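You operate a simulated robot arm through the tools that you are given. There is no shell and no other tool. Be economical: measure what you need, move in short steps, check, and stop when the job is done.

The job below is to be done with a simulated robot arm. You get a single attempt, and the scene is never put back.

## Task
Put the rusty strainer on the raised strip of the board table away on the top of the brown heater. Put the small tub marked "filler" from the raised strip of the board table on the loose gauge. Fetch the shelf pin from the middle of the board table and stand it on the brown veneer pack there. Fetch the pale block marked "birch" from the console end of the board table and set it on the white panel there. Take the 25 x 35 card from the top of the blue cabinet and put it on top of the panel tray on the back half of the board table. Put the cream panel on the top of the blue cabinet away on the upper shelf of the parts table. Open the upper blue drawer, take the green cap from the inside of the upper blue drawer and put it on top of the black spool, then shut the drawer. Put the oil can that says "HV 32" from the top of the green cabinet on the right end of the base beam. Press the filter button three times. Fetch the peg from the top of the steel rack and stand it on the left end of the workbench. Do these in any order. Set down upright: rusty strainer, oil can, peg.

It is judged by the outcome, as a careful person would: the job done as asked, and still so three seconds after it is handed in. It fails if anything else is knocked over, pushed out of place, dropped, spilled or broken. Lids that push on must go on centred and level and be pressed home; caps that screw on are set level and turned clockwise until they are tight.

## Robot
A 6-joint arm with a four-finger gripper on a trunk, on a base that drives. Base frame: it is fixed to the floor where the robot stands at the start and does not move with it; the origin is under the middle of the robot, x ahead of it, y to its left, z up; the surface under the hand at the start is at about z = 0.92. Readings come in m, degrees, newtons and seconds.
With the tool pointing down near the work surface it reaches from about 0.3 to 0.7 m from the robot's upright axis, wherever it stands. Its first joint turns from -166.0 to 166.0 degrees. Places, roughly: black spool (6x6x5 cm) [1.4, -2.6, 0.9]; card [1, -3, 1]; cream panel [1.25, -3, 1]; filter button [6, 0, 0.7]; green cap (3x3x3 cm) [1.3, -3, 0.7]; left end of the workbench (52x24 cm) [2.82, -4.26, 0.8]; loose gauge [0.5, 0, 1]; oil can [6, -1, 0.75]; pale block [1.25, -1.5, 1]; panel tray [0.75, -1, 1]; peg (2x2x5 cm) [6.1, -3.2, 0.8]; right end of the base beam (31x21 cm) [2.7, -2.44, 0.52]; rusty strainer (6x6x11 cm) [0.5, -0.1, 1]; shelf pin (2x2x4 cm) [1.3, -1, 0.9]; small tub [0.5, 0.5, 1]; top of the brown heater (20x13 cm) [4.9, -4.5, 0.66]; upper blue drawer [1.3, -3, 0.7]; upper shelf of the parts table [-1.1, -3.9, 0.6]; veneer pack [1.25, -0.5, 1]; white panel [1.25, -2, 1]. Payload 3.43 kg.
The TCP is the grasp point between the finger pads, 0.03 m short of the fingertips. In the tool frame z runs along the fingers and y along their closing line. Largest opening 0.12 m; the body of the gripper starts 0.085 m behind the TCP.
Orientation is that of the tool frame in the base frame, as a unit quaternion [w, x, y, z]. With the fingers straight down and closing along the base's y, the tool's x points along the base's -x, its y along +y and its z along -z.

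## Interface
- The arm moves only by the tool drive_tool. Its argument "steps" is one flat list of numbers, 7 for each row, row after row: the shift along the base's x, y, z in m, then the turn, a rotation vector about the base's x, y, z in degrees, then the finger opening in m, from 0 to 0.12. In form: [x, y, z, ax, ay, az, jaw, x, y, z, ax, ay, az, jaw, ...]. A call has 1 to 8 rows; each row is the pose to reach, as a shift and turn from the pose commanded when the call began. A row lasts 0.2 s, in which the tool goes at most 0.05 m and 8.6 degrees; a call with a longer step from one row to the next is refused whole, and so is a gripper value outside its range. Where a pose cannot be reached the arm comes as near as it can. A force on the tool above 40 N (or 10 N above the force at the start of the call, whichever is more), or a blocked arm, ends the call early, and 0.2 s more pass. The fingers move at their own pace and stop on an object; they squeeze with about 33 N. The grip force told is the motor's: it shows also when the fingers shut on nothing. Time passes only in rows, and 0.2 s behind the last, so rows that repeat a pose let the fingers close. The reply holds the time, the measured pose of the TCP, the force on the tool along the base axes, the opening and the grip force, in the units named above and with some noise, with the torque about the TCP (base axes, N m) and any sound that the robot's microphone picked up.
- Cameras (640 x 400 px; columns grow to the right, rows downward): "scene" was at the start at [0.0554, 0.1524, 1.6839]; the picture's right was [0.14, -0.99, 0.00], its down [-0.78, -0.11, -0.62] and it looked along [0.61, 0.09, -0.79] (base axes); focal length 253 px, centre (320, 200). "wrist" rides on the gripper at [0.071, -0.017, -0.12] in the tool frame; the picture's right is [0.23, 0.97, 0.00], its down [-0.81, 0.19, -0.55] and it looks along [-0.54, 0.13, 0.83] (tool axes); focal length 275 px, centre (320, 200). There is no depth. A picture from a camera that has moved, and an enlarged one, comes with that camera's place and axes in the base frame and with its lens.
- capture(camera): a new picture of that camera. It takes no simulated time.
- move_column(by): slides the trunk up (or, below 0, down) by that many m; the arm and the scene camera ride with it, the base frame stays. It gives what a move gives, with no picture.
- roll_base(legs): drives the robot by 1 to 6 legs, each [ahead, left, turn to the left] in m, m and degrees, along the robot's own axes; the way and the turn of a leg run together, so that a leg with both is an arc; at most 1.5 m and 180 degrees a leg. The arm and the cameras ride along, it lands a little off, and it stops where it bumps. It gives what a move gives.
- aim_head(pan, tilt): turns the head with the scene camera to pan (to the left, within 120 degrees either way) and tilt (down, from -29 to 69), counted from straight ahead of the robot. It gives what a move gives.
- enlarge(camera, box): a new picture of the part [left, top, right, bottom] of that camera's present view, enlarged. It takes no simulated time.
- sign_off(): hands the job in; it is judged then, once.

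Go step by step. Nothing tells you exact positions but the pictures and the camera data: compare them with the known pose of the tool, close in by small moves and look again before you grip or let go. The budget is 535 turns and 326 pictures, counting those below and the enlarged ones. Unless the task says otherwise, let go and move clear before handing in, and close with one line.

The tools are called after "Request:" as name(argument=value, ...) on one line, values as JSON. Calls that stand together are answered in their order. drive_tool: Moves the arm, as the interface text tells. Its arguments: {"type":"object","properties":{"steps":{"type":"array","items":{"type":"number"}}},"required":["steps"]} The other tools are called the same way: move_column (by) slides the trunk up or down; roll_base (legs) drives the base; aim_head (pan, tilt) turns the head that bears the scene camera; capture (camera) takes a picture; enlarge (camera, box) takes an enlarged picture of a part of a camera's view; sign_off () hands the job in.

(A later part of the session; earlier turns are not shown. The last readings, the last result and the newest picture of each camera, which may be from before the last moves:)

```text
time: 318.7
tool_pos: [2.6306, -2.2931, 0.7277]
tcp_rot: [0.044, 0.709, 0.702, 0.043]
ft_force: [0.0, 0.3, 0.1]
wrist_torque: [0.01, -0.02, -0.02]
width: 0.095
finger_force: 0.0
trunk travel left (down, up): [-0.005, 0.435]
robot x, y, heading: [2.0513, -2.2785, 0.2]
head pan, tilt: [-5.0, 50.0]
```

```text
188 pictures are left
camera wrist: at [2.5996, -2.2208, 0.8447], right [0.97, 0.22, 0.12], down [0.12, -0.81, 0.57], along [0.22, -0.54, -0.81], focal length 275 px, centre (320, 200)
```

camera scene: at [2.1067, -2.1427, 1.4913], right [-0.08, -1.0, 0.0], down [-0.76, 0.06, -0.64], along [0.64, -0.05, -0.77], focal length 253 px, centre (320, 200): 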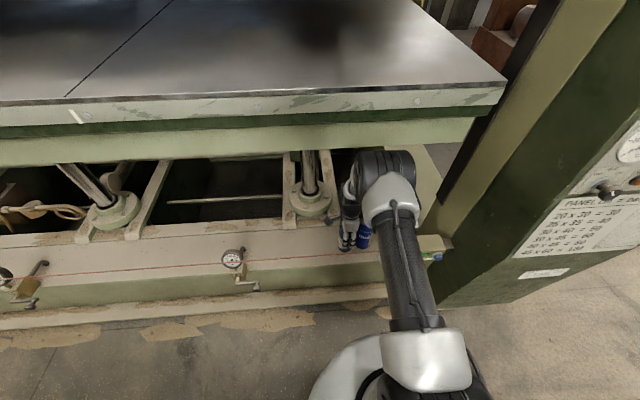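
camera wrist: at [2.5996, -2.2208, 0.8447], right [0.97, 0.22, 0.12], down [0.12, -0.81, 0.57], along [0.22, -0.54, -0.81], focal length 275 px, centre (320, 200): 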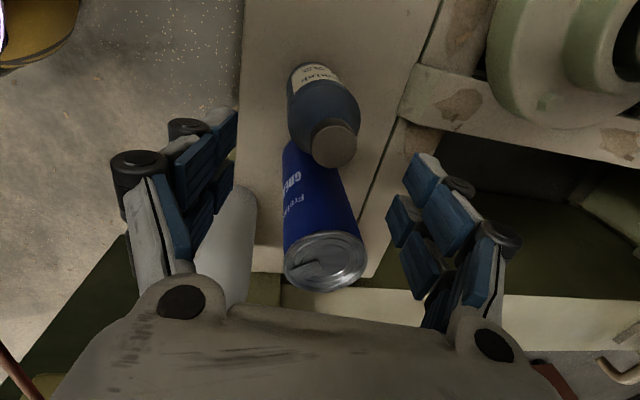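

Request:
drive_tool(steps=[-0.003, 0, 0.03, 0, -3, 0, 0.06, -0.015, 0, 0.06, 0, -8, 0, 0.03, -0.028, 0, 0.09, 0, -8, 0, 0.02, -0.03, 0, 0.13, 0, -8, 0, 0.02, -0.03, 0, 0.16, 0, -8, 0, 0.02])

Request:
drive_tool(steps=[-0.045, 0, 0, 0, 0, 0, 0.02, -0.09, 0, 0.005, 0, 0, 0, 0.02, -0.135, 0, 0.005, 0, 5, 0, 0.02, -0.18, 0, 0.005, 0, 10, 0, 0.02, -0.22, 0, 0.02, 0, 15, 0, 0.02, -0.255, 0, 0.04, 0, 15, 0, 0.02])

Request:
capture(camera="scene")

```text
time: 319.9
tool_pos: [2.5994, -2.2917, 0.8885]
tcp_rot: [0.093, 0.704, 0.699, 0.092]
ft_force: [0.6, -0.3, -0.1]
wrist_torque: [0.02, -0.05, 0.01]
width: 0.0199
finger_force: 0.0
trunk travel left (down, up): [-0.005, 0.435]
robot x, y, heading: [2.0509, -2.2787, 0.2]
head pan, tilt: [-5.0, 50.0]
```

```text
time: 321.3
tool_pos: [2.3405, -2.2946, 0.9284]
tcp_rot: [-0.001, 0.71, 0.704, -0.002]
ft_force: [-0.8, -0.6, -0.2]
wrist_torque: [-0.01, 0.03, 0.03]
width: 0.0201
finger_force: 0.0
trunk travel left (down, up): [-0.005, 0.435]
robot x, y, heading: [2.0477, -2.277, 0.1]
head pan, tilt: [-5.0, 50.0]
```

```text
187 pictures are left
camera scene: at [2.1055, -2.1427, 1.4915], right [-0.08, -1.0, 0.0], down [-0.76, 0.06, -0.64], along [0.64, -0.05, -0.77], focal length 253 px, centre (320, 200)
```

scene: 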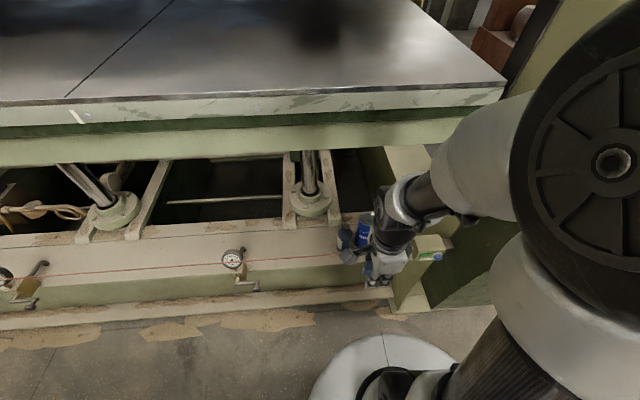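

The can stands on the beam end and the arm is clear. Raise the trunk, restore the wrist, and turn around to the board table.

Request:
move_column(by=0.2)

Request:
drive_tool(steps=[0, 0, 0, 0, 0, 8.5, 0.05, 0, 0, 0, 0, 0, 17, 0.08, 0, 0, 0, 0, 0, 25.5, 0.08, 0, 0, 0, 0, 0, 34, 0.08, 0, 0, 0, 0, 0, 42.5, 0.08, 0, 0, 0, 0, 0, 51, 0.08, 0, 0, 0, 0, 0, 59.5, 0.08, 0, 0, 0, 0, 0, 68, 0.08])

Request:
drive_tool(steps=[0, 0, 0, 0, 0, 8, 0.08, 0, 0, 0, 0, 0, 16, 0.08, 0, 0, 0, 0, 0, 22.5, 0.08])

Request:
roll_base(legs=[[0, 0, 180], [0, -0.45, 0]])

Request:
aim_head(pan=5, tilt=45)

Request:
capture(camera="scene")

```text
time: 323.4
tool_pos: [2.3424, -2.2943, 1.1275]
tcp_rot: [-0.001, 0.71, 0.704, -0.001]
ft_force: [-0.3, -0.6, -0.3]
wrist_torque: [-0.01, 0.01, -0.05]
width: 0.02
finger_force: 0.0
trunk travel left (down, up): [-0.205, 0.235]
robot x, y, heading: [2.053, -2.2768, 0.2]
head pan, tilt: [-5.0, 50.0]
```

```text
time: 325.2
tool_pos: [2.3428, -2.2938, 1.1281]
tcp_rot: [0.0, 0.193, 0.981, -0.002]
ft_force: [0.0, -0.3, -0.4]
wrist_torque: [0.0, 0.02, 0.0]
width: 0.0801
finger_force: 0.1
trunk travel left (down, up): [-0.205, 0.235]
robot x, y, heading: [2.0484, -2.2758, 0.1]
head pan, tilt: [-5.0, 50.0]
```

```text
time: 326.0
tool_pos: [2.3427, -2.2949, 1.1293]
tcp_rot: [0.0, -0.002, 1.0, -0.001]
ft_force: [0.6, -0.5, 0.8]
wrist_torque: [-0.01, -0.03, 0.01]
width: 0.0801
finger_force: 0.2
trunk travel left (down, up): [-0.205, 0.235]
robot x, y, heading: [2.0505, -2.2772, 0.3]
head pan, tilt: [-5.0, 50.0]
```

```text
time: 336.1
tool_pos: [1.7585, -1.8093, 1.1272]
tcp_rot: [0.0, 1.0, -0.006, -0.001]
ft_force: [0.8, -0.4, 0.1]
wrist_torque: [-0.01, -0.02, 0.0]
width: 0.0799
finger_force: 0.0
trunk travel left (down, up): [-0.205, 0.235]
robot x, y, heading: [2.0514, -1.8297, 179.5]
head pan, tilt: [-5.0, 50.0]
```

```text
time: 336.8
tool_pos: [1.7595, -1.8094, 1.1278]
tcp_rot: [-0.001, 1.0, -0.005, -0.002]
ft_force: [0.7, -0.1, -0.7]
wrist_torque: [0.02, -0.02, -0.01]
width: 0.0799
finger_force: 0.0
trunk travel left (down, up): [-0.205, 0.235]
robot x, y, heading: [2.0538, -1.8323, 179.6]
head pan, tilt: [5.0, 45.0]
```

```text
186 pictures are left
camera scene: at [1.991, -1.9751, 1.6983], right [-0.08, 1.0, 0.0], down [0.71, 0.06, -0.71], along [-0.7, -0.06, -0.71], focal length 253 px, centre (320, 200)
```

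scene: 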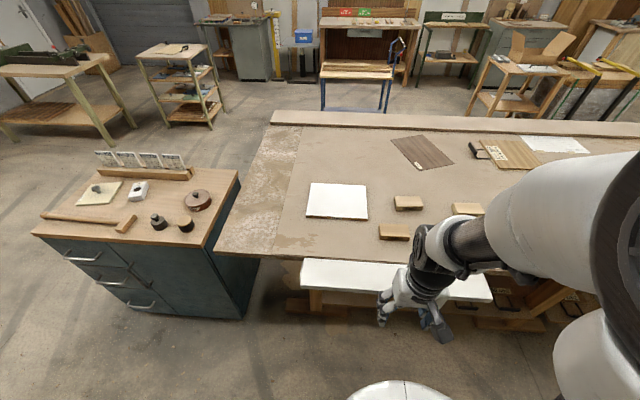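

Request:
enlarge(camera="scene", box=[300, 170, 500, 260])

Request:
enlarge(camera="scene", box=[30, 140, 250, 320])

```text
3.20 times, centred on (400, 215) of scene
camera zoom: at [1.991, -1.9751, 1.6983], right [-0.08, 1.0, 0.0], down [0.71, 0.06, -0.71], along [-0.7, -0.06, -0.71], focal length 810 px, centre (64, 152)
```

zoom: 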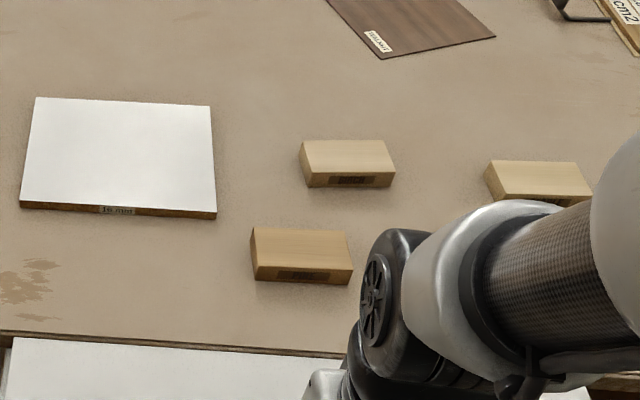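

```text
2.22 times, centred on (140, 230) of scene
camera zoom: at [1.991, -1.9751, 1.6983], right [-0.08, 1.0, 0.0], down [0.71, 0.06, -0.71], along [-0.7, -0.06, -0.71], focal length 563 px, centre (720, 133)
```

zoom: 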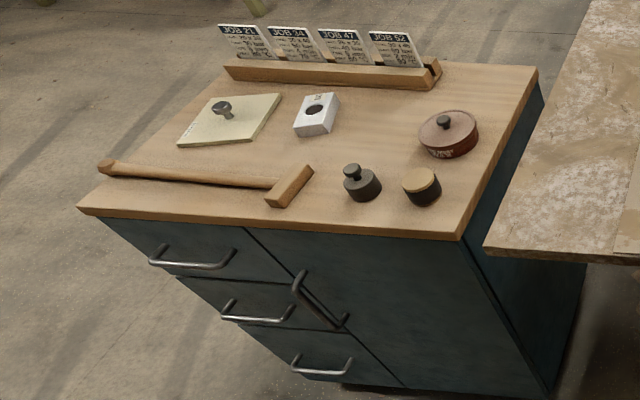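

Request:
roll_base(legs=[[0.13, -0.06, 0]])

Request:
drive_tool(steps=[-0.045, 0.015, 0, 0, 0, 0, 0.08, -0.09, 0.03, 0, 0, 0, 0, 0.08, -0.13, 0.04, 0, 0, 0, 0, 0.08])

Request:
capture(camera="wrist")

Request:
enlarge(camera="scene", box=[300, 150, 500, 275])

```text
time: 338.1
tool_pos: [1.6302, -1.7495, 1.1265]
tcp_rot: [-0.001, 1.0, -0.004, -0.001]
ft_force: [0.0, -0.6, 0.0]
wrist_torque: [0.0, -0.05, 0.02]
width: 0.08
finger_force: 0.0
trunk travel left (down, up): [-0.205, 0.235]
robot x, y, heading: [1.9227, -1.7713, 179.3]
head pan, tilt: [5.0, 45.0]
```

```text
time: 338.9
tool_pos: [1.5007, -1.7107, 1.1268]
tcp_rot: [-0.001, 1.0, -0.005, 0.0]
ft_force: [0.2, -0.5, 0.7]
wrist_torque: [-0.04, -0.01, -0.01]
width: 0.0801
finger_force: 0.0
trunk travel left (down, up): [-0.205, 0.235]
robot x, y, heading: [1.9263, -1.7714, 179.7]
head pan, tilt: [5.0, 45.0]
```

```text
183 pictures are left
camera wrist: at [1.5711, -1.6943, 1.2479], right [0.22, -0.98, 0.0], down [-0.81, -0.18, 0.55], along [-0.54, -0.12, -0.83], focal length 275 px, centre (320, 200)
```

wrist: 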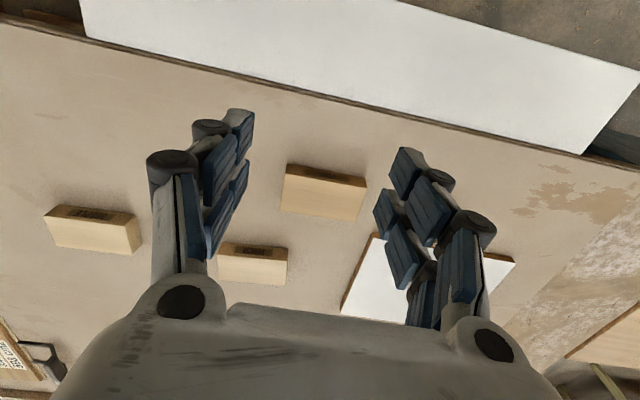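

```text
3.20 times, centred on (400, 212) of scene
camera zoom: at [1.8612, -1.9138, 1.6982], right [-0.08, 1.0, 0.0], down [0.71, 0.06, -0.71], along [-0.7, -0.06, -0.71], focal length 810 px, centre (64, 160)
```

zoom: 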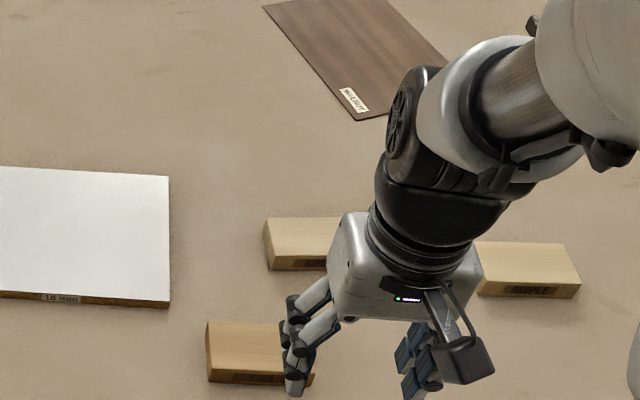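

Request:
enlarge(camera="wrist", box=[200, 155, 380, 290])

Request:
enlarge(camera="scene", box=[355, 200, 415, 275])

```text
2.96 times, centred on (290, 222) of wrist
camera zoom: at [1.5711, -1.6943, 1.2479], right [0.22, -0.98, 0.0], down [-0.81, -0.18, 0.55], along [-0.54, -0.12, -0.83], focal length 816 px, centre (409, 133)
```

zoom: 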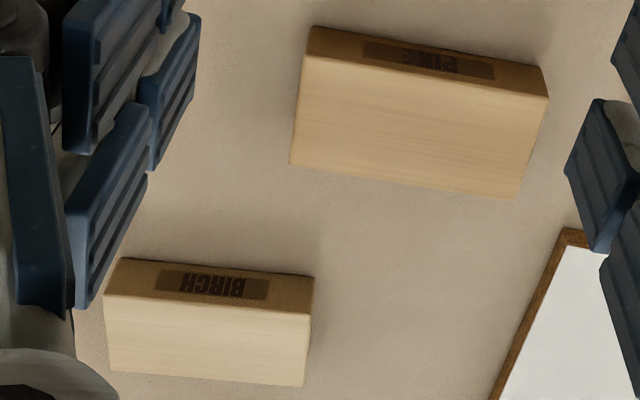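

```text
5.33 times, centred on (385, 238) of scene
camera zoom: at [1.8612, -1.9138, 1.6982], right [-0.08, 1.0, 0.0], down [0.71, 0.06, -0.71], along [-0.7, -0.06, -0.71], focal length 1350 px, centre (-27, 0)
```

zoom: 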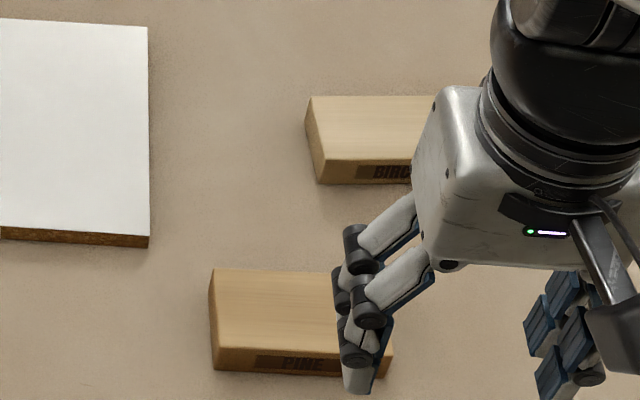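

The birch block is the middle-back one at about (1.22, -1.66). Rotate the gripper 90° and move above it.

Request:
drive_tool(steps=[-0.035, 0.006, 0, 0, 0, 8.5, 0.08, -0.07, 0.012, 0, 0, 0, 17, 0.08, -0.105, 0.018, 0, 0, 0, 25.5, 0.08, -0.14, 0.024, 0, 0, 0, 34, 0.08, -0.175, 0.03, 0, 0, 0, 42.5, 0.08, -0.21, 0.036, 0, 0, 0, 51, 0.08, -0.245, 0.042, 0, 0, 0, 59.5, 0.08, -0.28, 0.05, 0, 0, 0, 68, 0.08])

Request:
drive_tool(steps=[0, 0, 0, 0, 0, 8.5, 0.08, 0, 0, 0, 0, 0, 17, 0.08, 0, 0, 0, 0, 0, 22.3, 0.08])

Request:
capture(camera="wrist")

Request:
enlarge(camera="scene", box=[300, 150, 500, 275])

```text
time: 340.7
tool_pos: [1.2231, -1.6597, 1.1278]
tcp_rot: [0.0, 0.836, 0.549, -0.001]
ft_force: [-1.8, 0.2, 1.1]
wrist_torque: [-0.03, -0.1, -0.01]
width: 0.0802
finger_force: 0.5
trunk travel left (down, up): [-0.205, 0.235]
robot x, y, heading: [1.9221, -1.7687, 179.7]
head pan, tilt: [5.0, 45.0]
```

```text
time: 341.5
tool_pos: [1.2228, -1.6588, 1.1276]
tcp_rot: [0.0, 0.708, 0.706, -0.001]
ft_force: [0.2, -1.0, 0.7]
wrist_torque: [-0.05, -0.03, 0.05]
width: 0.0802
finger_force: 0.0
out of reach, approached as far as the arm can: row 2
trunk travel left (down, up): [-0.205, 0.235]
robot x, y, heading: [1.9252, -1.7703, 179.4]
head pan, tilt: [5.0, 45.0]
```

```text
179 pictures are left
camera wrist: at [1.2073, -1.587, 1.2475], right [0.97, 0.23, 0.0], down [0.19, -0.81, 0.55], along [0.13, -0.54, -0.83], focal length 275 px, centre (320, 200)
```

wrist: 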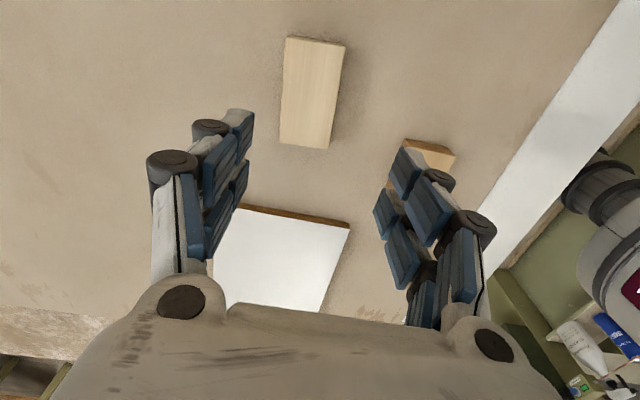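

```text
3.20 times, centred on (400, 212) of scene
camera zoom: at [1.8625, -1.9141, 1.6982], right [-0.08, 1.0, 0.0], down [0.71, 0.06, -0.71], along [-0.7, -0.06, -0.71], focal length 810 px, centre (64, 160)
```

zoom: 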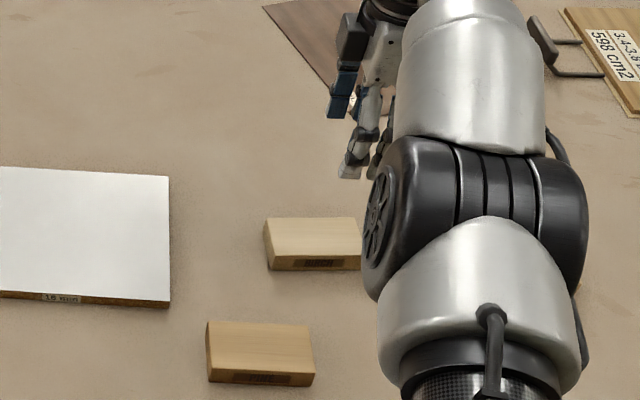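

Move the base 5 cm closer for reach, then line up and descend.

Request:
roll_base(legs=[[0.06, 0, 0]])

Request:
drive_tool(steps=[0.04, -0.003, -0.02, 0, 0, 0, 0.08, 0.05, -0.005, -0.06, 0, 0, 0, 0.08, 0.05, -0.005, -0.1, 0, 0, 0, 0.08])

Request:
capture(camera="wrist")

```text
time: 342.5
tool_pos: [1.1621, -1.6583, 1.1264]
tcp_rot: [0.001, 0.709, 0.705, -0.001]
ft_force: [-1.4, -0.3, 0.0]
wrist_torque: [-0.01, -0.04, -0.03]
width: 0.08
finger_force: 0.1
trunk travel left (down, up): [-0.205, 0.235]
robot x, y, heading: [1.8655, -1.77, 179.5]
head pan, tilt: [5.0, 45.0]
```

```text
time: 343.3
tool_pos: [1.2135, -1.662, 1.027]
tcp_rot: [0.001, 0.709, 0.705, -0.002]
ft_force: [-0.9, -1.1, 0.6]
wrist_torque: [-0.01, -0.05, -0.01]
width: 0.0801
finger_force: 0.0
trunk travel left (down, up): [-0.205, 0.235]
robot x, y, heading: [1.8651, -1.7704, 179.6]
head pan, tilt: [5.0, 45.0]
```

```text
177 pictures are left
camera wrist: at [1.1982, -1.5902, 1.1468], right [0.97, 0.22, 0.0], down [0.19, -0.81, 0.55], along [0.12, -0.54, -0.83], focal length 275 px, centre (320, 200)
```

wrist: 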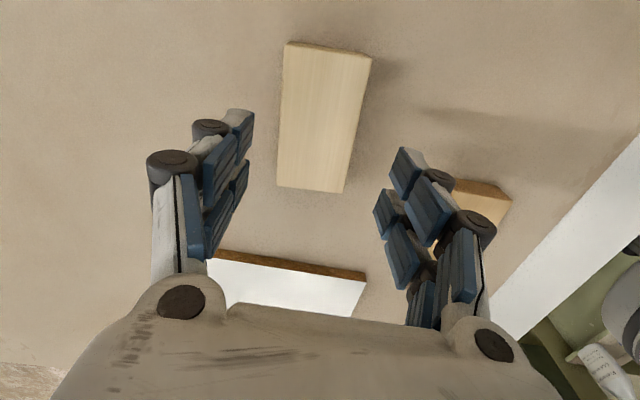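

Request:
drive_tool(steps=[-0.001, 0.006, -0.03, 0, 0, 0, 0.08, -0.001, 0.006, -0.055, 0, 0, 0, 0.08, -0.001, 0.006, -0.066, 0, 0, 0, 0.08])

Request:
drive_tool(steps=[0, 0, 0, 0, 0, 0, 0.05, 0, 0, 0, 0, 0, 0, 0.03, 0, 0, 0, 0, 0, 0, 0.03, 0, 0, 0, 0, 0, 0, 0.03])

Request:
capture(camera="wrist")

```text
time: 344.1
tool_pos: [1.2132, -1.6572, 0.9621]
tcp_rot: [0.0, 0.709, 0.706, -0.001]
ft_force: [0.9, 0.2, -0.6]
wrist_torque: [0.0, 0.01, 0.0]
width: 0.0799
finger_force: 0.0
trunk travel left (down, up): [-0.205, 0.235]
robot x, y, heading: [1.8636, -1.766, 179.3]
head pan, tilt: [5.0, 45.0]
```

```text
time: 345.1
tool_pos: [1.2137, -1.656, 0.9613]
tcp_rot: [0.0, 0.709, 0.706, -0.002]
ft_force: [-0.9, 0.3, 2.1]
wrist_torque: [-0.03, 0.03, 0.01]
width: 0.0595
finger_force: 33.3
trunk travel left (down, up): [-0.205, 0.235]
robot x, y, heading: [1.8581, -1.7677, 179.4]
head pan, tilt: [5.0, 45.0]
```

```text
176 pictures are left
camera wrist: at [1.1977, -1.5847, 1.0819], right [0.97, 0.22, 0.0], down [0.19, -0.81, 0.55], along [0.12, -0.54, -0.83], focal length 275 px, centre (320, 200)
```

wrist: 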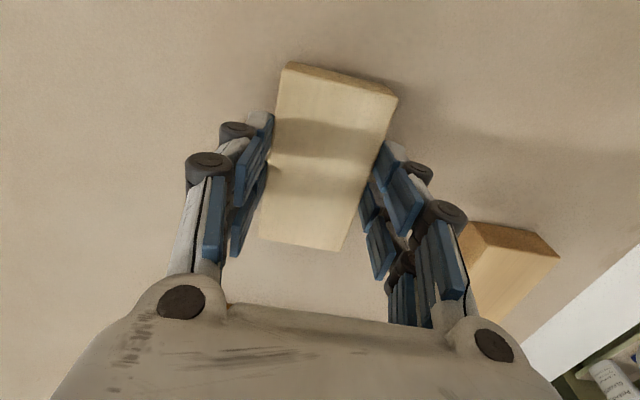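

Gripped. Lift and carry over the white panel.

Request:
drive_tool(steps=[0, 0, 0.04, 0, 0, 0, 0.03, 0, -0.02, 0.08, 0, 0, 0, 0.03, 0.005, -0.068, 0.08, 0, 0, 0, 0.03, 0.01, -0.116, 0.08, 0, 0, 0, 0.03, 0.013, -0.164, 0.08, 0, 0, 0, 0.03, 0.016, -0.212, 0.08, 0, 0, 0, 0.03, 0.018, -0.26, 0.08, 0, 0, 0, 0.03, 0.02, -0.308, 0.08, 0, 0, 0, 0.03])

Request:
capture(camera="wrist")

Request:
capture(camera="scene")

```text
time: 346.9
tool_pos: [1.2316, -1.966, 1.0402]
tcp_rot: [0.001, 0.709, 0.705, 0.0]
ft_force: [0.6, 0.0, -1.8]
wrist_torque: [0.04, 0.0, 0.02]
width: 0.0596
finger_force: 32.9
trunk travel left (down, up): [-0.205, 0.235]
robot x, y, heading: [1.8622, -1.7705, 179.6]
head pan, tilt: [5.0, 45.0]
```

```text
175 pictures are left
camera wrist: at [1.2164, -1.8942, 1.1604], right [0.97, 0.22, 0.0], down [0.19, -0.81, 0.55], along [0.12, -0.54, -0.83], focal length 275 px, centre (320, 200)
```

wrist: 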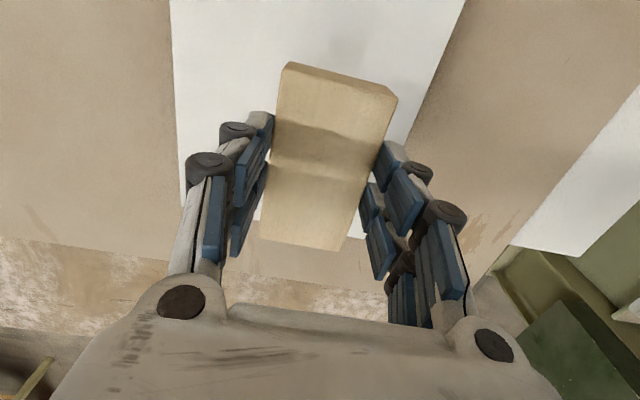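

```text
174 pictures are left
camera scene: at [1.8027, -1.9154, 1.6981], right [-0.08, 1.0, 0.0], down [0.7, 0.06, -0.71], along [-0.7, -0.06, -0.71], focal length 253 px, centre (320, 200)
```

scene: 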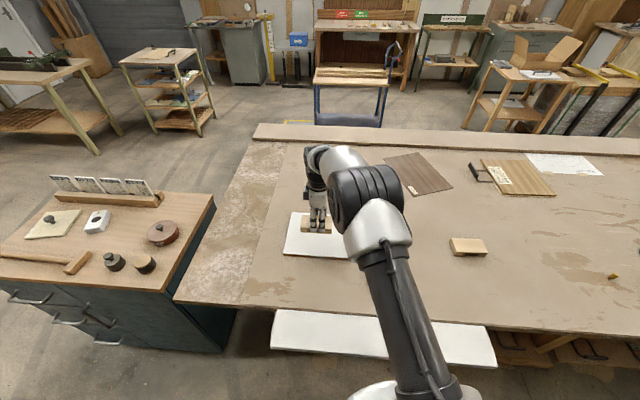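

Request:
drive_tool(steps=[0, 0, -0.03, 0, 0, 0, 0.03, 0, 0, -0.055, 0, 0, 0, 0.03])

Request:
drive_tool(steps=[0, 0, -0.004, 0, 0, 0, 0.03, 0, 0, -0.008, 0, 0, 0, 0.03])

```text
time: 347.5
tool_pos: [1.232, -1.9655, 0.9857]
tcp_rot: [0.0, 0.709, 0.705, -0.001]
ft_force: [0.3, 0.2, -0.1]
wrist_torque: [-0.01, 0.01, 0.0]
width: 0.0599
finger_force: 32.7
trunk travel left (down, up): [-0.205, 0.235]
robot x, y, heading: [1.8661, -1.7656, 179.4]
head pan, tilt: [5.0, 45.0]
```

```text
time: 348.1
tool_pos: [1.2319, -1.9647, 0.9789]
tcp_rot: [0.0, 0.709, 0.706, -0.002]
ft_force: [0.6, -0.5, -1.0]
wrist_torque: [0.02, 0.01, 0.01]
width: 0.0595
finger_force: 32.6
trunk travel left (down, up): [-0.205, 0.235]
robot x, y, heading: [1.868, -1.7698, 179.6]
head pan, tilt: [5.0, 45.0]
```

Request:
drive_tool(steps=[0, 0, -0.003, 0, 0, 0, 0.03, 0, 0, -0.005, 0, 0, 0, 0.03])

```text
time: 348.7
tool_pos: [1.233, -1.9652, 0.9769]
tcp_rot: [-0.001, 0.709, 0.705, -0.003]
ft_force: [2.8, 0.5, 20.7]
wrist_torque: [0.53, -0.26, -0.04]
width: 0.0598
finger_force: 33.5
trunk travel left (down, up): [-0.205, 0.235]
robot x, y, heading: [1.8627, -1.771, 179.6]
head pan, tilt: [5.0, 45.0]
```

Contact. Release and rise.

Request:
drive_tool(steps=[0, 0, 0.003, 0, 0, 0, 0.065, 0, 0, 0.003, 0, 0, 0, 0.08, 0, 0, 0.003, 0, 0, 0, 0.085, 0, 0, 0.04, 0, 0, 0, 0.085, 0, 0, 0.085, 0, 0, 0, 0.085, 0, 0, 0.13, 0, 0, 0, 0.085])

Request:
capture(camera="wrist")

```text
time: 350.1
tool_pos: [1.2359, -1.9629, 1.1019]
tcp_rot: [0.001, 0.709, 0.705, -0.001]
ft_force: [-0.2, 0.6, 0.3]
wrist_torque: [-0.01, 0.01, -0.05]
width: 0.085
finger_force: 0.1
trunk travel left (down, up): [-0.205, 0.235]
robot x, y, heading: [1.8646, -1.7676, 179.7]
head pan, tilt: [5.0, 45.0]
```

```text
173 pictures are left
camera wrist: at [1.2204, -1.8913, 1.2221], right [0.97, 0.22, 0.0], down [0.19, -0.81, 0.55], along [0.12, -0.54, -0.83], focal length 275 px, centre (320, 200)
```

wrist: 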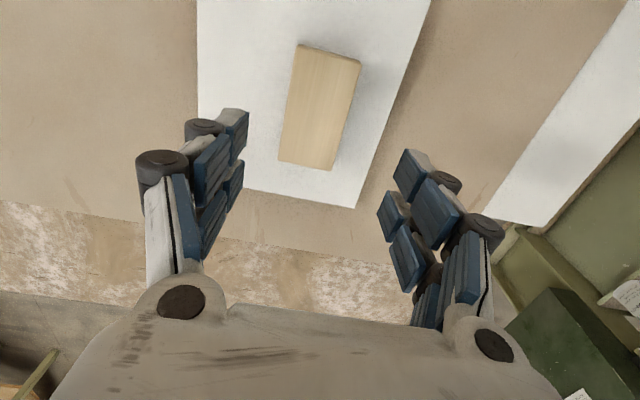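

Birch is on the panel. Retract and restore the wrist, then move along the aisle to the table middle.

Request:
drive_tool(steps=[0.035, 0.02, 0.01, 0, 0, -8.5, 0.08, 0.07, 0.04, 0.02, 0, 0, -17, 0.08, 0.105, 0.06, 0.03, 0, 0, -25.5, 0.08, 0.14, 0.08, 0.03, 0, 0, -34, 0.08, 0.175, 0.1, 0.03, 0, 0, -42.5, 0.08, 0.21, 0.12, 0.03, 0, 0, -51, 0.08, 0.245, 0.14, 0.03, 0, 0, -59.5, 0.08, 0.27, 0.16, 0.03, 0, 0, -68, 0.08])

Request:
drive_tool(steps=[0, 0.01, 0, 0, 0, -8.5, 0.08, 0, 0.02, 0, 0, 0, -17, 0.08, 0, 0.03, 0, 0, 0, -22.3, 0.08])

Request:
roll_base(legs=[[-0.05, 0, 0], [0, -0.85, 0]])

Request:
aim_head(pan=0, tilt=45)

Request:
capture(camera="scene")

Request:
capture(camera="wrist")

```text
time: 351.9
tool_pos: [1.5038, -1.8025, 1.1327]
tcp_rot: [-0.001, 0.982, 0.187, -0.002]
ft_force: [1.3, -0.2, 0.1]
wrist_torque: [-0.03, 0.02, -0.03]
width: 0.0799
finger_force: 0.0
trunk travel left (down, up): [-0.205, 0.235]
robot x, y, heading: [1.8663, -1.7699, 179.3]
head pan, tilt: [5.0, 45.0]
```

```text
time: 352.7
tool_pos: [1.5029, -1.7738, 1.1339]
tcp_rot: [-0.001, 1.0, -0.008, -0.001]
ft_force: [-0.9, 0.2, 0.3]
wrist_torque: [0.01, -0.01, 0.04]
width: 0.0799
finger_force: 0.1
trunk travel left (down, up): [-0.205, 0.235]
robot x, y, heading: [1.8641, -1.7699, 179.6]
head pan, tilt: [5.0, 45.0]
```

```text
time: 357.8
tool_pos: [1.5639, -0.9103, 1.1342]
tcp_rot: [0.0, 1.0, -0.009, -0.001]
ft_force: [0.2, -0.5, 0.0]
wrist_torque: [-0.01, 0.0, -0.01]
width: 0.0801
finger_force: 0.0
trunk travel left (down, up): [-0.205, 0.235]
robot x, y, heading: [1.9259, -0.909, 178.8]
head pan, tilt: [5.0, 45.0]
```

```text
time: 358.4
tool_pos: [1.5626, -0.9102, 1.133]
tcp_rot: [-0.001, 1.0, -0.01, 0.0]
ft_force: [0.2, -0.2, -0.4]
wrist_torque: [-0.03, 0.0, 0.0]
width: 0.0798
finger_force: 0.0
trunk travel left (down, up): [-0.205, 0.235]
robot x, y, heading: [1.9226, -0.9076, 178.7]
head pan, tilt: [0.0, 45.0]
```

```text
172 pictures are left
camera scene: at [1.8612, -1.0458, 1.6983], right [0.02, 1.0, 0.0], down [0.71, -0.01, -0.71], along [-0.71, 0.01, -0.71], focal length 253 px, centre (320, 200)
```

scene: 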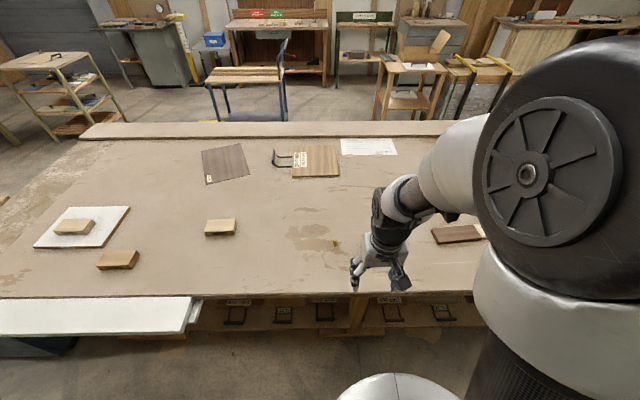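

```text
171 pictures are left
camera wrist: at [1.6354, -0.8947, 1.2537], right [0.21, -0.98, 0.0], down [-0.81, -0.18, 0.55], along [-0.54, -0.12, -0.83], focal length 275 px, centre (320, 200)
```

wrist: 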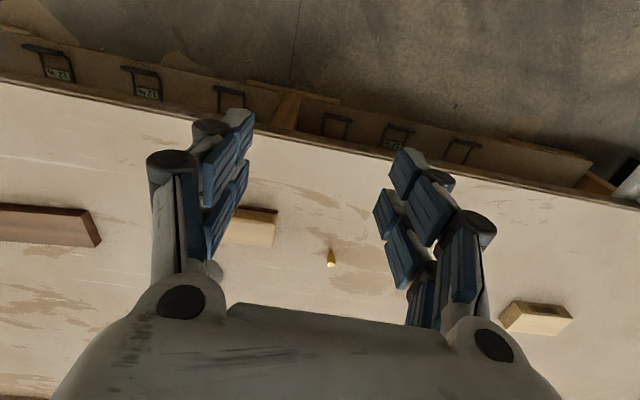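

Request:
enlarge(camera="wrist", box=[290, 230, 370, 280])

Request:
enlarge(camera="scene", box=[310, 220, 370, 260])

Request:
enlarge(camera="scene", box=[400, 200, 500, 270])

```text
8.00 times, centred on (330, 255) of wrist
camera zoom: at [1.6354, -0.8947, 1.2537], right [0.21, -0.98, 0.0], down [-0.81, -0.18, 0.55], along [-0.54, -0.12, -0.83], focal length 2202 px, centre (240, -240)
```

zoom: 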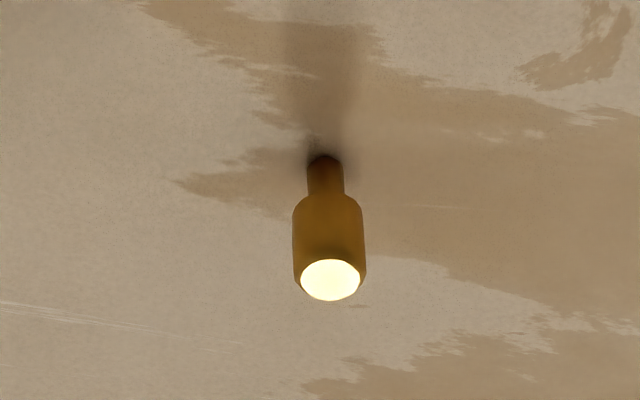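

```text
10.00 times, centred on (340, 240) of scene
camera zoom: at [1.8612, -1.0458, 1.6983], right [0.02, 1.0, 0.0], down [0.71, -0.01, -0.71], along [-0.71, 0.01, -0.71], focal length 2532 px, centre (120, -200)
```

zoom: 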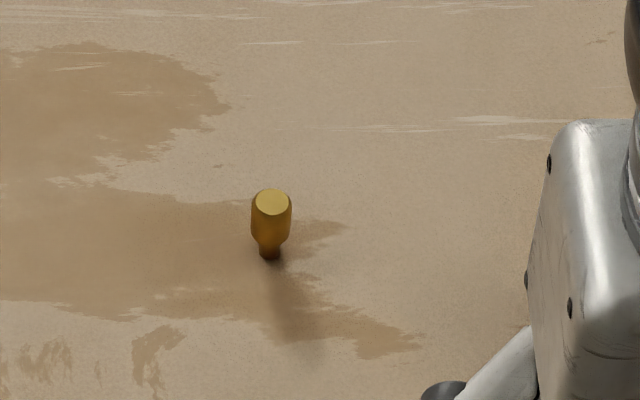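

```text
5.71 times, centred on (450, 235) of scene
camera zoom: at [1.8612, -1.0458, 1.6983], right [0.02, 1.0, 0.0], down [0.71, -0.01, -0.71], along [-0.71, 0.01, -0.71], focal length 1447 px, centre (-423, 0)
```

zoom: 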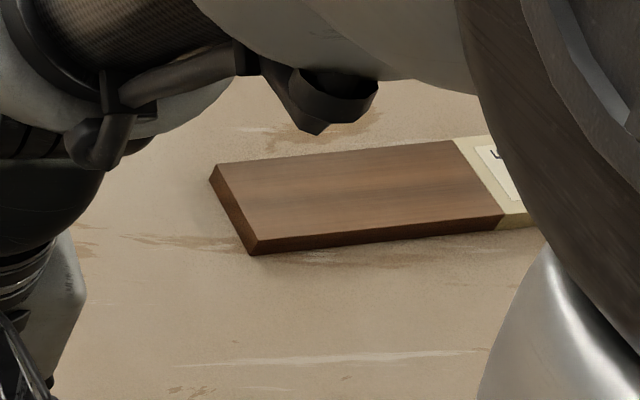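

The shelf pin stands at about (1.326, -0.983). Move over it.

Request:
drive_tool(steps=[-0.04, -0.012, 0, 0, 0, 0, 0.06, -0.08, -0.024, 0, 0, 0, 0, 0.05, -0.12, -0.037, 0, 0, 0, 0, 0.05, -0.16, -0.05, -0.01, 0, 0, 0, 0.05, -0.2, -0.062, -0.03, 0, 0, 0, 0.05, -0.236, -0.073, -0.055, 0, 0, 0, 0.05, -0.236, -0.073, -0.095, 0, 0, 0, 0.05])

Request:
capture(camera="wrist")

Request:
enlarge(camera="scene", box=[290, 190, 390, 260])

```text
time: 360.0
tool_pos: [1.3266, -0.9851, 1.0372]
tcp_rot: [-0.001, 1.0, -0.01, -0.001]
ft_force: [0.2, 0.4, 0.7]
wrist_torque: [0.0, -0.01, -0.02]
width: 0.0501
finger_force: 0.2
trunk travel left (down, up): [-0.205, 0.235]
robot x, y, heading: [1.9214, -0.9089, 179.2]
head pan, tilt: [0.0, 45.0]
```

```text
167 pictures are left
camera wrist: at [1.3998, -0.9689, 1.1579], right [0.21, -0.98, 0.0], down [-0.81, -0.18, 0.55], along [-0.54, -0.12, -0.83], focal length 275 px, centre (320, 200)
```

wrist: 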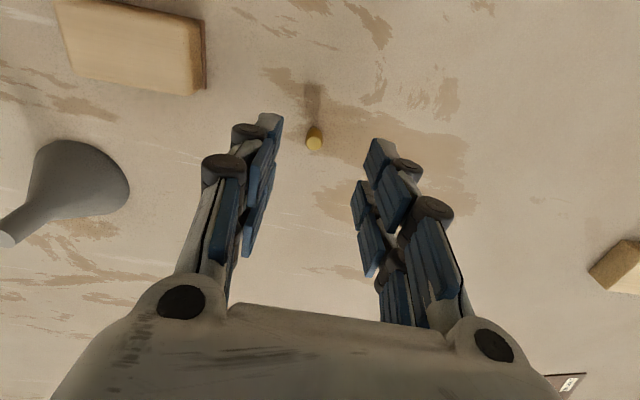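

```text
5.71 times, centred on (340, 225) of scene
camera zoom: at [1.8607, -1.0456, 1.6983], right [0.02, 1.0, 0.0], down [0.71, -0.01, -0.71], along [-0.71, 0.01, -0.71], focal length 1447 px, centre (206, 57)
```

zoom: 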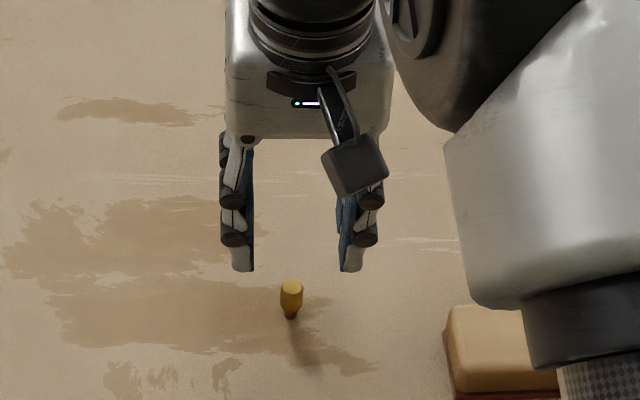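

Request:
drive_tool(steps=[-0.004, 0.002, -0.035, 0, 0, 0, 0.05, -0.004, 0.002, -0.065, 0, 0, 0, 0.05, -0.004, 0.002, -0.08, 0, 0, 0, 0.05])

Request:
capture(camera="wrist")

```text
time: 360.8
tool_pos: [1.3228, -0.9819, 0.9597]
tcp_rot: [-0.001, 1.0, -0.01, -0.002]
ft_force: [-0.5, -0.1, 0.1]
wrist_torque: [-0.01, 0.02, 0.0]
width: 0.0499
finger_force: 0.1
trunk travel left (down, up): [-0.205, 0.235]
robot x, y, heading: [1.9208, -0.9066, 179.0]
head pan, tilt: [0.0, 45.0]
```

```text
165 pictures are left
camera wrist: at [1.3954, -0.9663, 1.079], right [0.21, -0.98, 0.0], down [-0.81, -0.18, 0.55], along [-0.54, -0.12, -0.83], focal length 275 px, centre (320, 200)
```

wrist: 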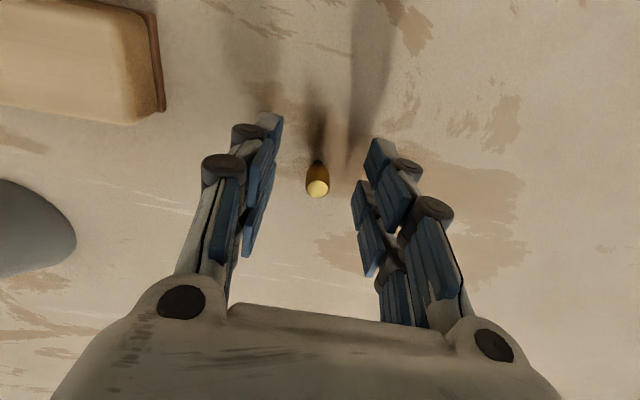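

Request:
drive_tool(steps=[0, 0, -0.007, 0, 0, 0, 0.05, 0, 0, -0.007, 0, 0, 0, 0.03, 0, 0, -0.007, 0, 0, 0, 0.01, 0, 0, -0.007, 0, 0, 0, 0.008, 0, 0, -0.007, 0, 0, 0, 0.008])

Request:
enlarge(camera="wrist", box=[260, 120, 380, 220])

```text
time: 362.0
tool_pos: [1.3235, -0.9809, 0.9516]
tcp_rot: [-0.001, 1.0, -0.009, -0.001]
ft_force: [0.3, 0.2, 0.0]
wrist_torque: [-0.03, -0.04, 0.02]
width: 0.013
finger_force: 30.1
trunk travel left (down, up): [-0.205, 0.235]
robot x, y, heading: [1.9254, -0.9074, 178.9]
head pan, tilt: [0.0, 45.0]
```

```text
4.00 times, centred on (320, 170) of wrist
camera zoom: at [1.3957, -0.9661, 1.0717], right [0.21, -0.98, 0.0], down [-0.81, -0.18, 0.55], along [-0.54, -0.12, -0.83], focal length 1101 px, centre (320, 320)
```

zoom: 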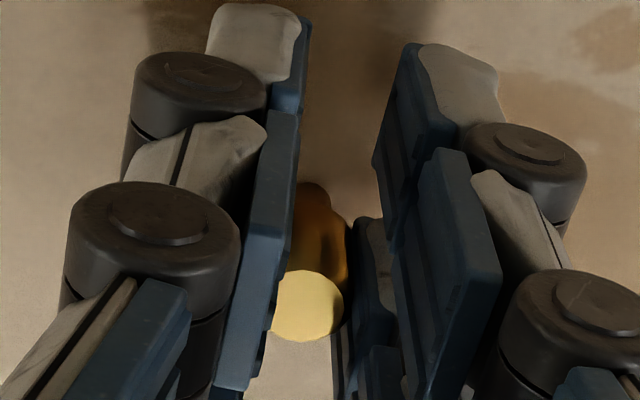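

Pin gripped. Lift, and shift the base toward the veneer pack.

Request:
drive_tool(steps=[0, 0, 0.03, 0, 0, 0, 0.005, 0, 0, 0.07, 0, 0, 0, 0.005, 0.01, 0, 0.11, 0, 0, 0, 0.005, 0.03, 0, 0.13, 0, 0, 0, 0.005])

Request:
roll_base(legs=[[0.03, -0.4, 0]])

Request:
capture(camera="wrist")

Request:
capture(camera="scene")

```text
time: 363.0
tool_pos: [1.3545, -0.9794, 1.0816]
tcp_rot: [-0.001, 1.0, -0.01, -0.001]
ft_force: [0.7, 0.2, -0.3]
wrist_torque: [-0.01, 0.02, 0.03]
width: 0.0127
finger_force: 32.4
trunk travel left (down, up): [-0.205, 0.235]
robot x, y, heading: [1.9199, -0.9089, 178.9]
head pan, tilt: [0.0, 45.0]
```

```text
time: 365.5
tool_pos: [1.3314, -0.5776, 1.0808]
tcp_rot: [0.0, 1.0, -0.016, -0.001]
ft_force: [-0.3, 0.4, 0.4]
wrist_torque: [-0.04, 0.02, -0.02]
width: 0.0128
finger_force: 33.3
trunk travel left (down, up): [-0.205, 0.235]
robot x, y, heading: [1.9013, -0.5142, 178.4]
head pan, tilt: [0.0, 45.0]
```

```text
163 pictures are left
camera wrist: at [1.4034, -0.5636, 1.2018], right [0.2, -0.98, 0.0], down [-0.82, -0.17, 0.55], along [-0.54, -0.11, -0.83], focal length 275 px, centre (320, 200)
```

wrist: 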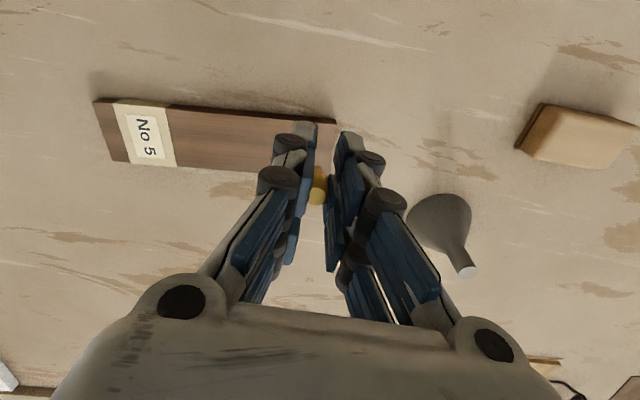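

```text
162 pictures are left
camera scene: at [1.8379, -0.6492, 1.6984], right [0.03, 1.0, 0.0], down [0.71, -0.02, -0.71], along [-0.71, 0.02, -0.71], focal length 253 px, centre (320, 200)
```

scene: 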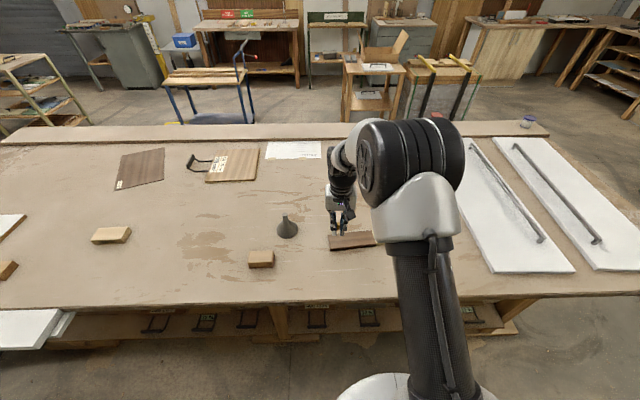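

Request:
drive_tool(steps=[-0.02, 0.022, 0, 0, 0, 0, 0.005, -0.04, 0.045, -0.01, 0, 0, 0, 0.005, -0.04, 0.045, -0.05, 0, 0, 0, 0.005, -0.04, 0.045, -0.075, 0, 0, 0, 0.005])

Request:
capture(camera="wrist")

Request:
enlarge(camera="scene", box=[290, 190, 390, 260])

```text
time: 366.5
tool_pos: [1.2914, -0.5344, 1.0047]
tcp_rot: [0.0, 1.0, -0.015, 0.0]
ft_force: [-0.7, -1.1, 0.4]
wrist_torque: [0.03, 0.04, 0.01]
width: 0.0127
finger_force: 33.6
trunk travel left (down, up): [-0.205, 0.235]
robot x, y, heading: [1.9023, -0.5136, 178.3]
head pan, tilt: [0.0, 45.0]
```

```text
161 pictures are left
camera wrist: at [1.3646, -0.5212, 1.1256], right [0.2, -0.98, 0.0], down [-0.82, -0.17, 0.55], along [-0.54, -0.11, -0.83], focal length 275 px, centre (320, 200)
```

wrist: 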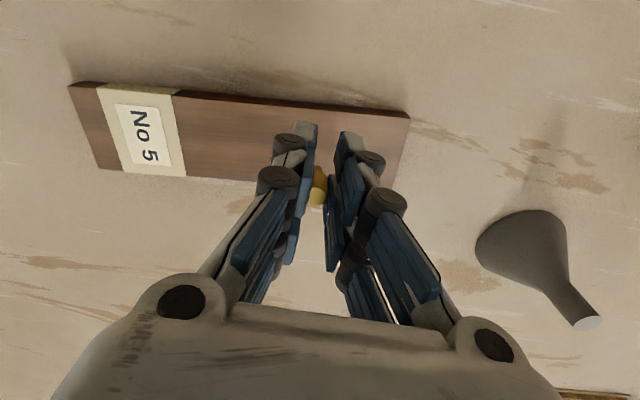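

```text
5.71 times, centred on (340, 225) of scene
camera zoom: at [1.8375, -0.6499, 1.6983], right [0.03, 1.0, 0.0], down [0.71, -0.02, -0.71], along [-0.71, 0.02, -0.71], focal length 1447 px, centre (206, 57)
```

zoom: 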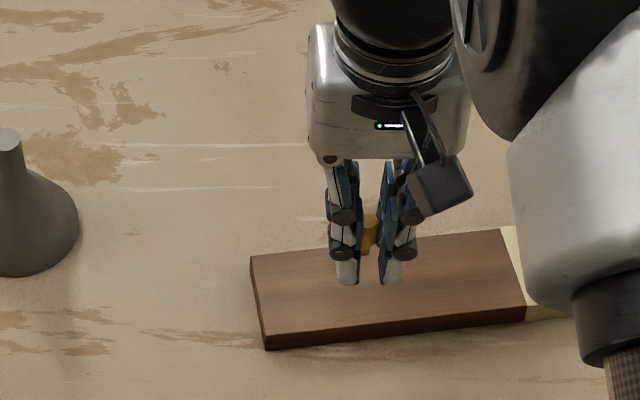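

Request:
drive_tool(steps=[0, 0, -0.012, 0, 0, 0, 0.005, 0, 0, -0.022, 0, 0, 0, 0.005])

Request:
drive_tool(steps=[0, 0, -0.003, 0, 0, 0, 0.005, 0, 0, -0.006, 0, 0, 0, 0.005])

Request:
enlarge(camera="scene", box=[310, 205, 370, 255])

```text
time: 367.1
tool_pos: [1.2916, -0.5349, 0.9848]
tcp_rot: [-0.001, 1.0, -0.015, -0.001]
ft_force: [0.2, 0.4, -0.1]
wrist_torque: [0.02, -0.01, 0.0]
width: 0.0126
finger_force: 32.8
trunk travel left (down, up): [-0.205, 0.235]
robot x, y, heading: [1.9049, -0.5113, 178.4]
head pan, tilt: [0.0, 45.0]
```

```text
time: 367.7
tool_pos: [1.2923, -0.535, 0.9787]
tcp_rot: [-0.001, 1.0, -0.016, -0.001]
ft_force: [0.2, -0.7, 0.6]
wrist_torque: [0.0, 0.01, -0.02]
width: 0.0127
finger_force: 33.2
trunk travel left (down, up): [-0.205, 0.235]
robot x, y, heading: [1.9024, -0.5129, 178.5]
head pan, tilt: [0.0, 45.0]
```

```text
8.00 times, centred on (340, 230) of scene
camera zoom: at [1.8378, -0.6501, 1.6983], right [0.03, 1.0, 0.0], down [0.71, -0.02, -0.71], along [-0.71, 0.02, -0.71], focal length 2026 px, centre (160, -40)
```

zoom: 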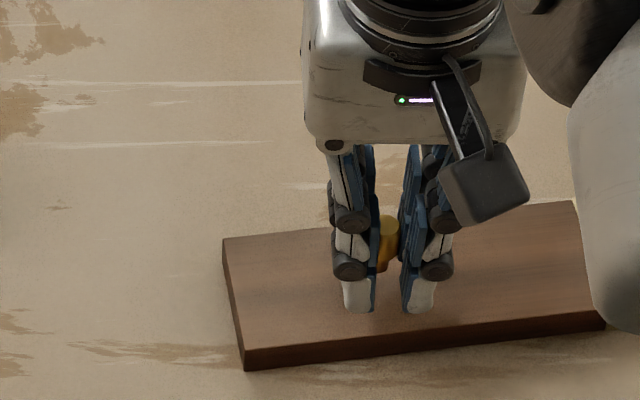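

Request:
drive_tool(steps=[0, 0, -0.002, 0, 0, 0, 0.005, 0, 0, -0.004, 0, 0, 0, 0.005])

Request:
drive_tool(steps=[0, 0, -0.002, 0, 0, 0, 0.005, 0, 0, -0.003, 0, 0, 0, 0.005])

```text
time: 368.3
tool_pos: [1.2909, -0.5324, 0.9733]
tcp_rot: [0.0, 1.0, -0.016, 0.0]
ft_force: [0.5, 0.3, -0.1]
wrist_torque: [0.0, -0.01, 0.0]
width: 0.0126
finger_force: 33.5
trunk travel left (down, up): [-0.205, 0.235]
robot x, y, heading: [1.9045, -0.5148, 178.3]
head pan, tilt: [0.0, 45.0]
```

```text
time: 368.9
tool_pos: [1.2909, -0.5335, 0.9705]
tcp_rot: [-0.001, 1.0, -0.015, -0.001]
ft_force: [0.7, 0.3, -0.8]
wrist_torque: [0.0, -0.02, 0.0]
width: 0.0125
finger_force: 33.5
trunk travel left (down, up): [-0.205, 0.235]
robot x, y, heading: [1.9025, -0.512, 178.5]
head pan, tilt: [0.0, 45.0]
```

Request:
drive_tool(steps=[0, 0, -0.002, 0, 0, 0, 0.005, 0, 0, -0.003, 0, 0, 0, 0.005])

Request:
drive_tool(steps=[0, 0, -0.0015, 0, 0, 0, 0.005, 0, 0, -0.0025, 0, 0, 0, 0.005])

```text
time: 369.5
tool_pos: [1.2909, -0.5333, 0.9673]
tcp_rot: [-0.001, 1.0, -0.016, -0.002]
ft_force: [0.5, -0.7, 0.8]
wrist_torque: [0.01, -0.01, 0.01]
width: 0.0125
finger_force: 33.3
trunk travel left (down, up): [-0.205, 0.235]
robot x, y, heading: [1.904, -0.5149, 178.4]
head pan, tilt: [0.0, 45.0]
```

```text
time: 370.1
tool_pos: [1.2916, -0.5344, 0.9688]
tcp_rot: [-0.001, 1.0, -0.016, -0.004]
ft_force: [2.1, 0.0, 16.2]
wrist_torque: [-0.02, 0.09, 0.01]
width: 0.0127
finger_force: 33.2
trunk travel left (down, up): [-0.205, 0.235]
robot x, y, heading: [1.9034, -0.5167, 178.4]
head pan, tilt: [0.0, 45.0]
```

Contact. Relieve slightly and open.

Request:
drive_tool(steps=[0, 0, 0.0015, 0, 0, 0, 0.012, 0, 0, 0.0015, 0, 0, 0, 0.02, 0, 0, 0.0015, 0, 0, 0, 0.035, 0, 0, 0.0015, 0, 0, 0, 0.045])

Request:
capture(camera="wrist")

```text
time: 371.1
tool_pos: [1.2912, -0.534, 0.969]
tcp_rot: [-0.001, 1.0, -0.016, -0.001]
ft_force: [1.2, -1.2, 0.6]
wrist_torque: [-0.01, 0.0, 0.04]
width: 0.0453
finger_force: 0.2
trunk travel left (down, up): [-0.205, 0.235]
robot x, y, heading: [1.9055, -0.5137, 178.5]
head pan, tilt: [0.0, 45.0]
```

```text
158 pictures are left
camera wrist: at [1.3637, -0.5187, 1.0881], right [0.2, -0.98, 0.0], down [-0.82, -0.17, 0.55], along [-0.54, -0.11, -0.83], focal length 275 px, centre (320, 200)
```

wrist: 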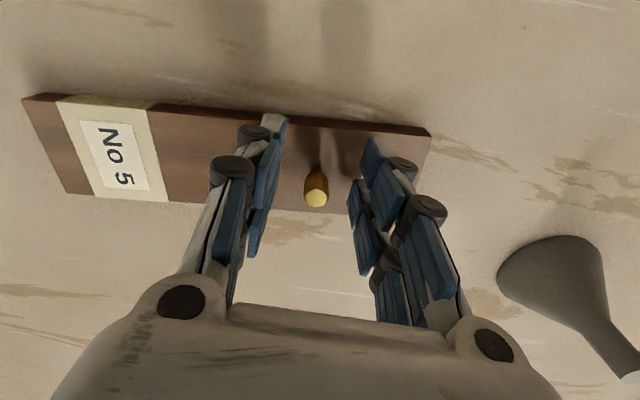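

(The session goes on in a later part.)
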